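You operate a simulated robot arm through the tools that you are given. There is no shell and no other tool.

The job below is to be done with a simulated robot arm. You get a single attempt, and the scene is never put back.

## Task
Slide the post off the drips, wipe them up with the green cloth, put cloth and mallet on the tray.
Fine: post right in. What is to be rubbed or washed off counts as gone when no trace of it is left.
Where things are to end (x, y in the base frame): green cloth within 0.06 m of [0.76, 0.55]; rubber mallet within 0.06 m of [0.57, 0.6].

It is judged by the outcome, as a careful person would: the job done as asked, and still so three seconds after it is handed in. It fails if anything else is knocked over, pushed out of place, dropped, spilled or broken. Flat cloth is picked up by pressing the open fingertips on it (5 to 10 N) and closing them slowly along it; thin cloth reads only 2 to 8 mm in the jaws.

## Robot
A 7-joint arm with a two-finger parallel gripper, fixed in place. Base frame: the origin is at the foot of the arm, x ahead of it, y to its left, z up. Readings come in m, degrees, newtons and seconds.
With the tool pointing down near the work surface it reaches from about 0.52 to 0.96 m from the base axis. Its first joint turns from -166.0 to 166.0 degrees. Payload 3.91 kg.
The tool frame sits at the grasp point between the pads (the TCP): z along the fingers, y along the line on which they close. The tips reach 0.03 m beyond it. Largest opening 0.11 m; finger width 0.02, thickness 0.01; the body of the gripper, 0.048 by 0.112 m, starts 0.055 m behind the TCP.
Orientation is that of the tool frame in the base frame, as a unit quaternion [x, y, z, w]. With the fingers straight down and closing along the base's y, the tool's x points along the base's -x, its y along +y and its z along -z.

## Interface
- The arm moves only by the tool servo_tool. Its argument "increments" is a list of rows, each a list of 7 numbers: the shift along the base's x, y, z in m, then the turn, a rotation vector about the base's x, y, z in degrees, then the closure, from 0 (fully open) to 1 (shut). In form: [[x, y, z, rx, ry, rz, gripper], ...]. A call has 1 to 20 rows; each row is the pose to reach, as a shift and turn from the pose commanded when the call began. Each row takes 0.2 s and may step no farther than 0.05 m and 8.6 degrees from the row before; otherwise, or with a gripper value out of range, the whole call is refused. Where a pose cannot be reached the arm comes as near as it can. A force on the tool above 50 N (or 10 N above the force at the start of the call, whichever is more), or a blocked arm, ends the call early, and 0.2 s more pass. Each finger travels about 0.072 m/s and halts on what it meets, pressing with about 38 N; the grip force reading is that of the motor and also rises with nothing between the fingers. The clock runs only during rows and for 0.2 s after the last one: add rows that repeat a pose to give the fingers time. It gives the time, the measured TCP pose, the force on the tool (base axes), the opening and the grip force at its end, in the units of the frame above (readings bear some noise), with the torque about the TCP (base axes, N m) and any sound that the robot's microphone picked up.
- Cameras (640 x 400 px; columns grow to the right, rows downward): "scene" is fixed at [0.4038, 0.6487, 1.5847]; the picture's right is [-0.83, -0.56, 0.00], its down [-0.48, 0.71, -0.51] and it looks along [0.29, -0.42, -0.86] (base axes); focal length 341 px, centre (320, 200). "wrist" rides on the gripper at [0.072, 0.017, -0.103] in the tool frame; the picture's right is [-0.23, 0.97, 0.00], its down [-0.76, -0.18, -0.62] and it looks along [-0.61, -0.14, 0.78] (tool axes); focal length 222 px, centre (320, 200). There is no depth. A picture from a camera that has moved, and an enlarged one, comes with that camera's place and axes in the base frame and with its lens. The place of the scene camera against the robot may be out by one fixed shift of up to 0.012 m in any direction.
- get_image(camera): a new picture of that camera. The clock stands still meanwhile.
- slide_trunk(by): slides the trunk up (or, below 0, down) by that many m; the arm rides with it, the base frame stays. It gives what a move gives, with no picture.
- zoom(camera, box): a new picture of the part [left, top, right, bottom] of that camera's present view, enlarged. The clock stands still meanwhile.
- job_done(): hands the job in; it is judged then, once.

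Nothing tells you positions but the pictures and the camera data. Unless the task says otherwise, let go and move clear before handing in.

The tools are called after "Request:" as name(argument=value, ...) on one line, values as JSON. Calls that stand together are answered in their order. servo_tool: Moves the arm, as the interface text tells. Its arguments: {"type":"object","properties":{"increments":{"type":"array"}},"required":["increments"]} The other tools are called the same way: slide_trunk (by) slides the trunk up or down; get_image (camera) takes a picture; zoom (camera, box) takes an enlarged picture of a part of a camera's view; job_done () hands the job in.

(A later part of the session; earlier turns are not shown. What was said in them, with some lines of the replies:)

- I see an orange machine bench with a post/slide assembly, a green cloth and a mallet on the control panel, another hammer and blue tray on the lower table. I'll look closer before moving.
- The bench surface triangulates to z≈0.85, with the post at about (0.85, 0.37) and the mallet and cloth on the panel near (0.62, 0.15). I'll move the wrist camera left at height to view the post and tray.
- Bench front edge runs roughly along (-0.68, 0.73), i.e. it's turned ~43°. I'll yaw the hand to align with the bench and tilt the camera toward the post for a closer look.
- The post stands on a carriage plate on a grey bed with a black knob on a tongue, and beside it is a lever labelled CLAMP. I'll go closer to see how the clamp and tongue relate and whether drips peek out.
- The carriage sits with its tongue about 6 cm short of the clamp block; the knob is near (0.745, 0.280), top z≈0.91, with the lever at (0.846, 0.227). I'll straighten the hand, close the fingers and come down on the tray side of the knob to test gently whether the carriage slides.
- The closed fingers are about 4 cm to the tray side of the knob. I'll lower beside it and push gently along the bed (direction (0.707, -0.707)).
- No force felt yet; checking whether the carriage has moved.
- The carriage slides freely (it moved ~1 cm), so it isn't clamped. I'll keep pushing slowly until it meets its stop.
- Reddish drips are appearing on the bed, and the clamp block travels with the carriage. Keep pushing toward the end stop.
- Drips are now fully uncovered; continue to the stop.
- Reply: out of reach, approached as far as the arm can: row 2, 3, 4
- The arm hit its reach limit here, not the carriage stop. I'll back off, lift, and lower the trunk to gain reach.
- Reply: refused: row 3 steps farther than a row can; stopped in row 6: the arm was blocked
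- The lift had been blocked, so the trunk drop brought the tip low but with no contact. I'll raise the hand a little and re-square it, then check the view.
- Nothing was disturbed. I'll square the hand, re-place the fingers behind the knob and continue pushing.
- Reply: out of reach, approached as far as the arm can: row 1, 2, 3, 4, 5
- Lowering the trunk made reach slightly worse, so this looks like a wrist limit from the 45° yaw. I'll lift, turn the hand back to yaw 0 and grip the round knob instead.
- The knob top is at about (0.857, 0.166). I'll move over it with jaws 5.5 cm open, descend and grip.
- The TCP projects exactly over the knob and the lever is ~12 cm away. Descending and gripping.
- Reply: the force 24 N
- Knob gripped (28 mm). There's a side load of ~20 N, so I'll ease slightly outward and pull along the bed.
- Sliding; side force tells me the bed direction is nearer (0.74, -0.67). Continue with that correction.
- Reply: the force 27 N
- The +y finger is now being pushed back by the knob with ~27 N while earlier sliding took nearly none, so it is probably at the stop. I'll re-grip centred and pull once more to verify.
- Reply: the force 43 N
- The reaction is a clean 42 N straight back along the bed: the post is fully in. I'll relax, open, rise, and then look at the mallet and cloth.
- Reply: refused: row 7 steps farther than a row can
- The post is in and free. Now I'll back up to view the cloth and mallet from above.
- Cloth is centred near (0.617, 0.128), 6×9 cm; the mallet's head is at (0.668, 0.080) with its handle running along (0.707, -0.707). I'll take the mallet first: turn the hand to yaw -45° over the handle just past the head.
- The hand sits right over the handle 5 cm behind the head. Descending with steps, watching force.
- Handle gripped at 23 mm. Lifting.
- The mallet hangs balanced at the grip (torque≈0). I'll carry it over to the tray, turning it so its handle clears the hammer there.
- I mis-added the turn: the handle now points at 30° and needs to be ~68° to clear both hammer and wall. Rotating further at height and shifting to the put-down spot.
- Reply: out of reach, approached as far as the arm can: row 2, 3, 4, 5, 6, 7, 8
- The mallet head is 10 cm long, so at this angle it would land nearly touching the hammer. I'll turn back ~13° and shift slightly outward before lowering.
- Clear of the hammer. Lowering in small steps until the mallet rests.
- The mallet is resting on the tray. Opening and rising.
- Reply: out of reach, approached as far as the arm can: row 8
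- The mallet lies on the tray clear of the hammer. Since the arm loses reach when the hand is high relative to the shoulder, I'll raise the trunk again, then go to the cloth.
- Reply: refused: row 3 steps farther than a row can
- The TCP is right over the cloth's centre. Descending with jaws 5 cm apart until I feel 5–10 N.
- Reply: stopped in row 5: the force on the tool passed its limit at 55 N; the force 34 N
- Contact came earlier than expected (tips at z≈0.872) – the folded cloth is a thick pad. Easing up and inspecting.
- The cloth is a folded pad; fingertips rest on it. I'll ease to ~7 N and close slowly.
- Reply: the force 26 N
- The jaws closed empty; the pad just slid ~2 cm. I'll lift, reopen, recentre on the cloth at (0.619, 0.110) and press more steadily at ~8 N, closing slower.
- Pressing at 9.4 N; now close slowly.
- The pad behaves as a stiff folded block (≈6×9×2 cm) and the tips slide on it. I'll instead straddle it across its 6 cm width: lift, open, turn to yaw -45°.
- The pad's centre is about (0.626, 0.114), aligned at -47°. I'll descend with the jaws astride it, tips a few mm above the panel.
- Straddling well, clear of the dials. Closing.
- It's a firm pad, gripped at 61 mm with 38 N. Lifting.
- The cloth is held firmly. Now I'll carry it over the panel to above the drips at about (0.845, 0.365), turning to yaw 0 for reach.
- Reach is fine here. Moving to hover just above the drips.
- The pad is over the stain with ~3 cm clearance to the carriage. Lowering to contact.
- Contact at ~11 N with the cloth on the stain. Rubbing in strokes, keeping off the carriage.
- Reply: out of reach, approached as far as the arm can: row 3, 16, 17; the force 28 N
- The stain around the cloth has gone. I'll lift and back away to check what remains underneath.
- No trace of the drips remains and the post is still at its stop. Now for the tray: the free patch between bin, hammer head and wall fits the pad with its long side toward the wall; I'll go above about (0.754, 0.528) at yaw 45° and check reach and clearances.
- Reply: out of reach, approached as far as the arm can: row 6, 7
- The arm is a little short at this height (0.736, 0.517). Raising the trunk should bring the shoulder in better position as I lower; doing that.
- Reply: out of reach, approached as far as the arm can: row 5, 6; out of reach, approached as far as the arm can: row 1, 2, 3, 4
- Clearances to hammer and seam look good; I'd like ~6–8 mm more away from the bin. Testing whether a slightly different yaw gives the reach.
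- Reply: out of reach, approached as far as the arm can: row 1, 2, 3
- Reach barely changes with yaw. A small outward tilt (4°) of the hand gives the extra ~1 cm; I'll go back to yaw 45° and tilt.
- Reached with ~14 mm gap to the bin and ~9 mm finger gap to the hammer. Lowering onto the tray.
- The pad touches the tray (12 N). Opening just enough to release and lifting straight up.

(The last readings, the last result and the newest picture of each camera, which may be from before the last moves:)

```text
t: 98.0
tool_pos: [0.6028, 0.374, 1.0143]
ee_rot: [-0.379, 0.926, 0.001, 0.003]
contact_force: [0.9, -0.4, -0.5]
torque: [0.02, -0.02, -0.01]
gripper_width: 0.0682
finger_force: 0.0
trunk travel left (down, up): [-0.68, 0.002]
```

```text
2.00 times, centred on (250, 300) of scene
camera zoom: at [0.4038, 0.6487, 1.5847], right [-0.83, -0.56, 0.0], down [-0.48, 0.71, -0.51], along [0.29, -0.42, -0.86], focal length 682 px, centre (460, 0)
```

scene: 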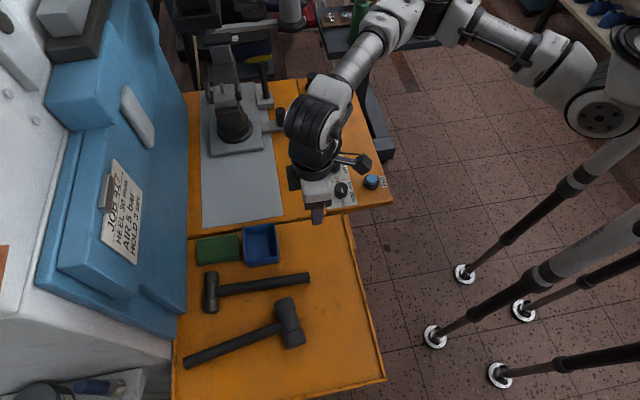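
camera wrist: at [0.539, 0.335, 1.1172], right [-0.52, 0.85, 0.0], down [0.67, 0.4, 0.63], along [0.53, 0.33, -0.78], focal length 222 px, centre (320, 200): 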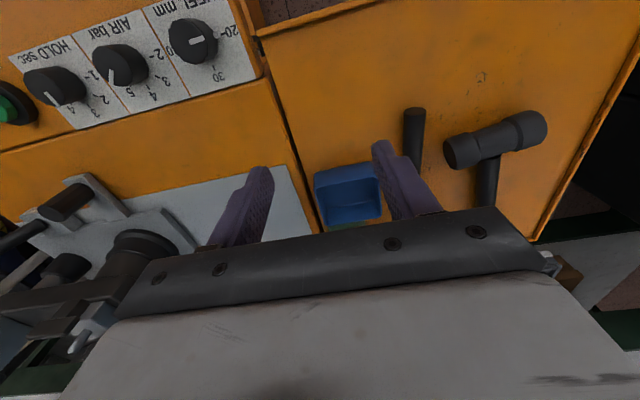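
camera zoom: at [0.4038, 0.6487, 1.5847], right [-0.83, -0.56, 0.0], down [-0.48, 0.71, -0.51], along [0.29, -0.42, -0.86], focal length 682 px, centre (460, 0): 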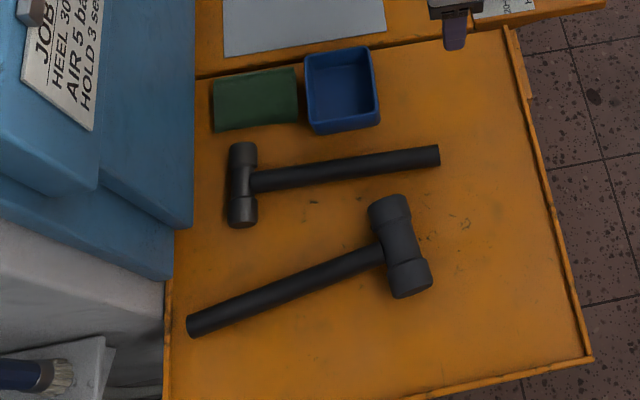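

Cloth and mallet are both on the tray, nothing else shifted there. I'll retract to a clear pose and make a final check of the panel, post and bed.

Request:
servo_tool(increments=[[-0.01, -0.04, 0.02, 0, 0, 0, 0.38], [-0.02, -0.08, 0.04, 0, 0, 0, 0.38], [-0.03, -0.12, 0.06, 0, 0, 0, 0.38], [-0.04, -0.16, 0.08, 0, 0, 0, 0.38], [-0.05, -0.2, 0.1, 0, 0, 0, 0.38], [-0.06, -0.24, 0.12, 0, 0, 0, 0.38], [-0.06, -0.28, 0.14, 0, 0, 0, 0.38], [-0.06, -0.32, 0.15, 0, 0, 0, 0.38], [-0.06, -0.36, 0.15, 0, 0, 0, 0.38], [-0.06, -0.36, 0.15, 0, 0, 0, 0.38]])

Request:
get_image(camera="scene")

Request:
zoom(camera="scene", box=[180, 60, 400, 220])

Request:
get_image(camera="wrist")

```text
t: 100.2
tool_pos: [0.5426, 0.0143, 1.1627]
ee_rot: [-0.38, 0.925, 0.002, 0.002]
contact_force: [0.6, -0.3, 0.1]
torque: [-0.02, -0.02, 0.02]
gripper_width: 0.0684
finger_force: 0.0
trunk travel left (down, up): [-0.68, 0.002]
```

```text
taken
```

scene: 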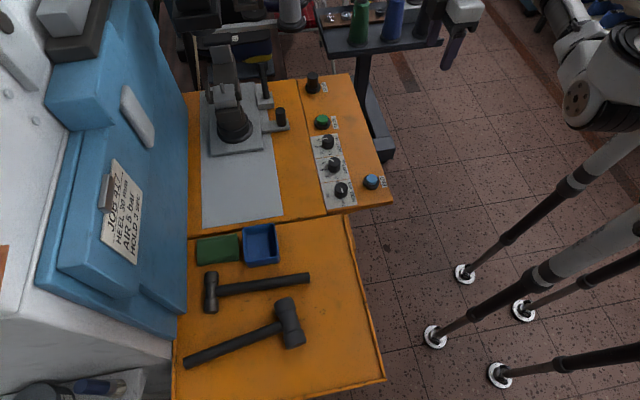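

```text
2.50 times, centred on (290, 140) of scene
camera zoom: at [0.4038, 0.6487, 1.5847], right [-0.83, -0.56, 0.0], down [-0.48, 0.71, -0.51], along [0.29, -0.42, -0.86], focal length 852 px, centre (395, 350)
```

zoom: 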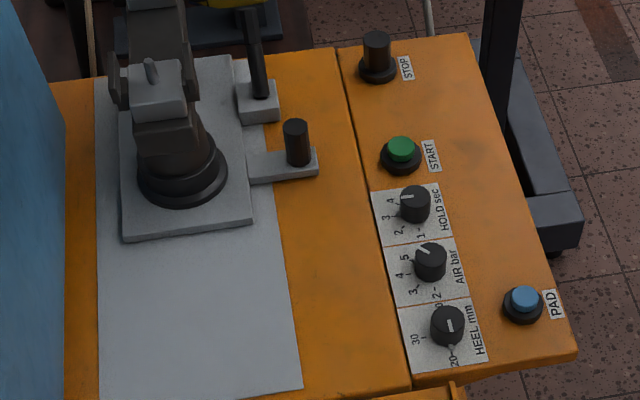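

```text
taken
camera wrist: at [0.4797, -0.026, 1.2654], right [-0.52, 0.85, 0.0], down [0.67, 0.41, 0.63], along [0.53, 0.33, -0.78], focal length 222 px, centre (320, 200)
```

wrist: 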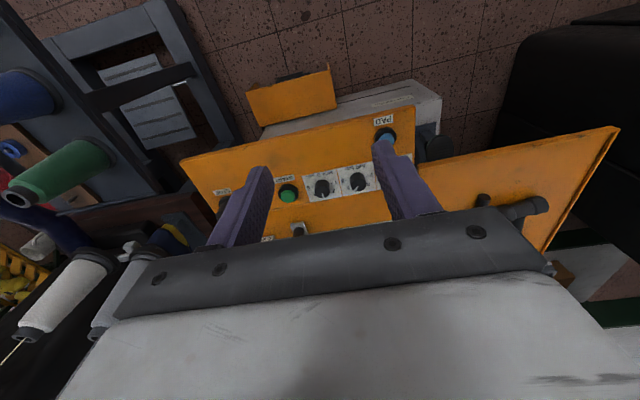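

The post is in against its stop and the bed shows no trace of the drips. The cloth and mallet rest on the tray, the dials and buttons look unchanged, and the arm is clear, so I'm handing in.

Request:
job_done()

```text
The job is handed in.
```

The job is handed in. The post is slid right in, the drips are wiped up, and the cloth and mallet are on the tray.

- **Post:** I slid it along the bed until it met a hard stop. A final pull of about 42 N did not move it further. I left the clamp lever as it was.
- **Drips:** In the close-up views after wiping I could see no trace of them on the bed.
- **Green cloth:** It lies flat on the tray at about (0.75, 0.52), roughly 3 cm from its target.
- **Rubber mallet:** Its balance point is at about (0.55, 0.60), roughly 2 cm from its target. If the judge measures from the centre of the mallet head instead, that is about 5.5 cm off, still inside 0.06 m. Measured from the middle of the handle alone, it would be about 7 cm off, which is outside.

The dials, buttons, blue bin and other hammer looked unchanged in the last pictures. The gripper is empty and clear of the bench.
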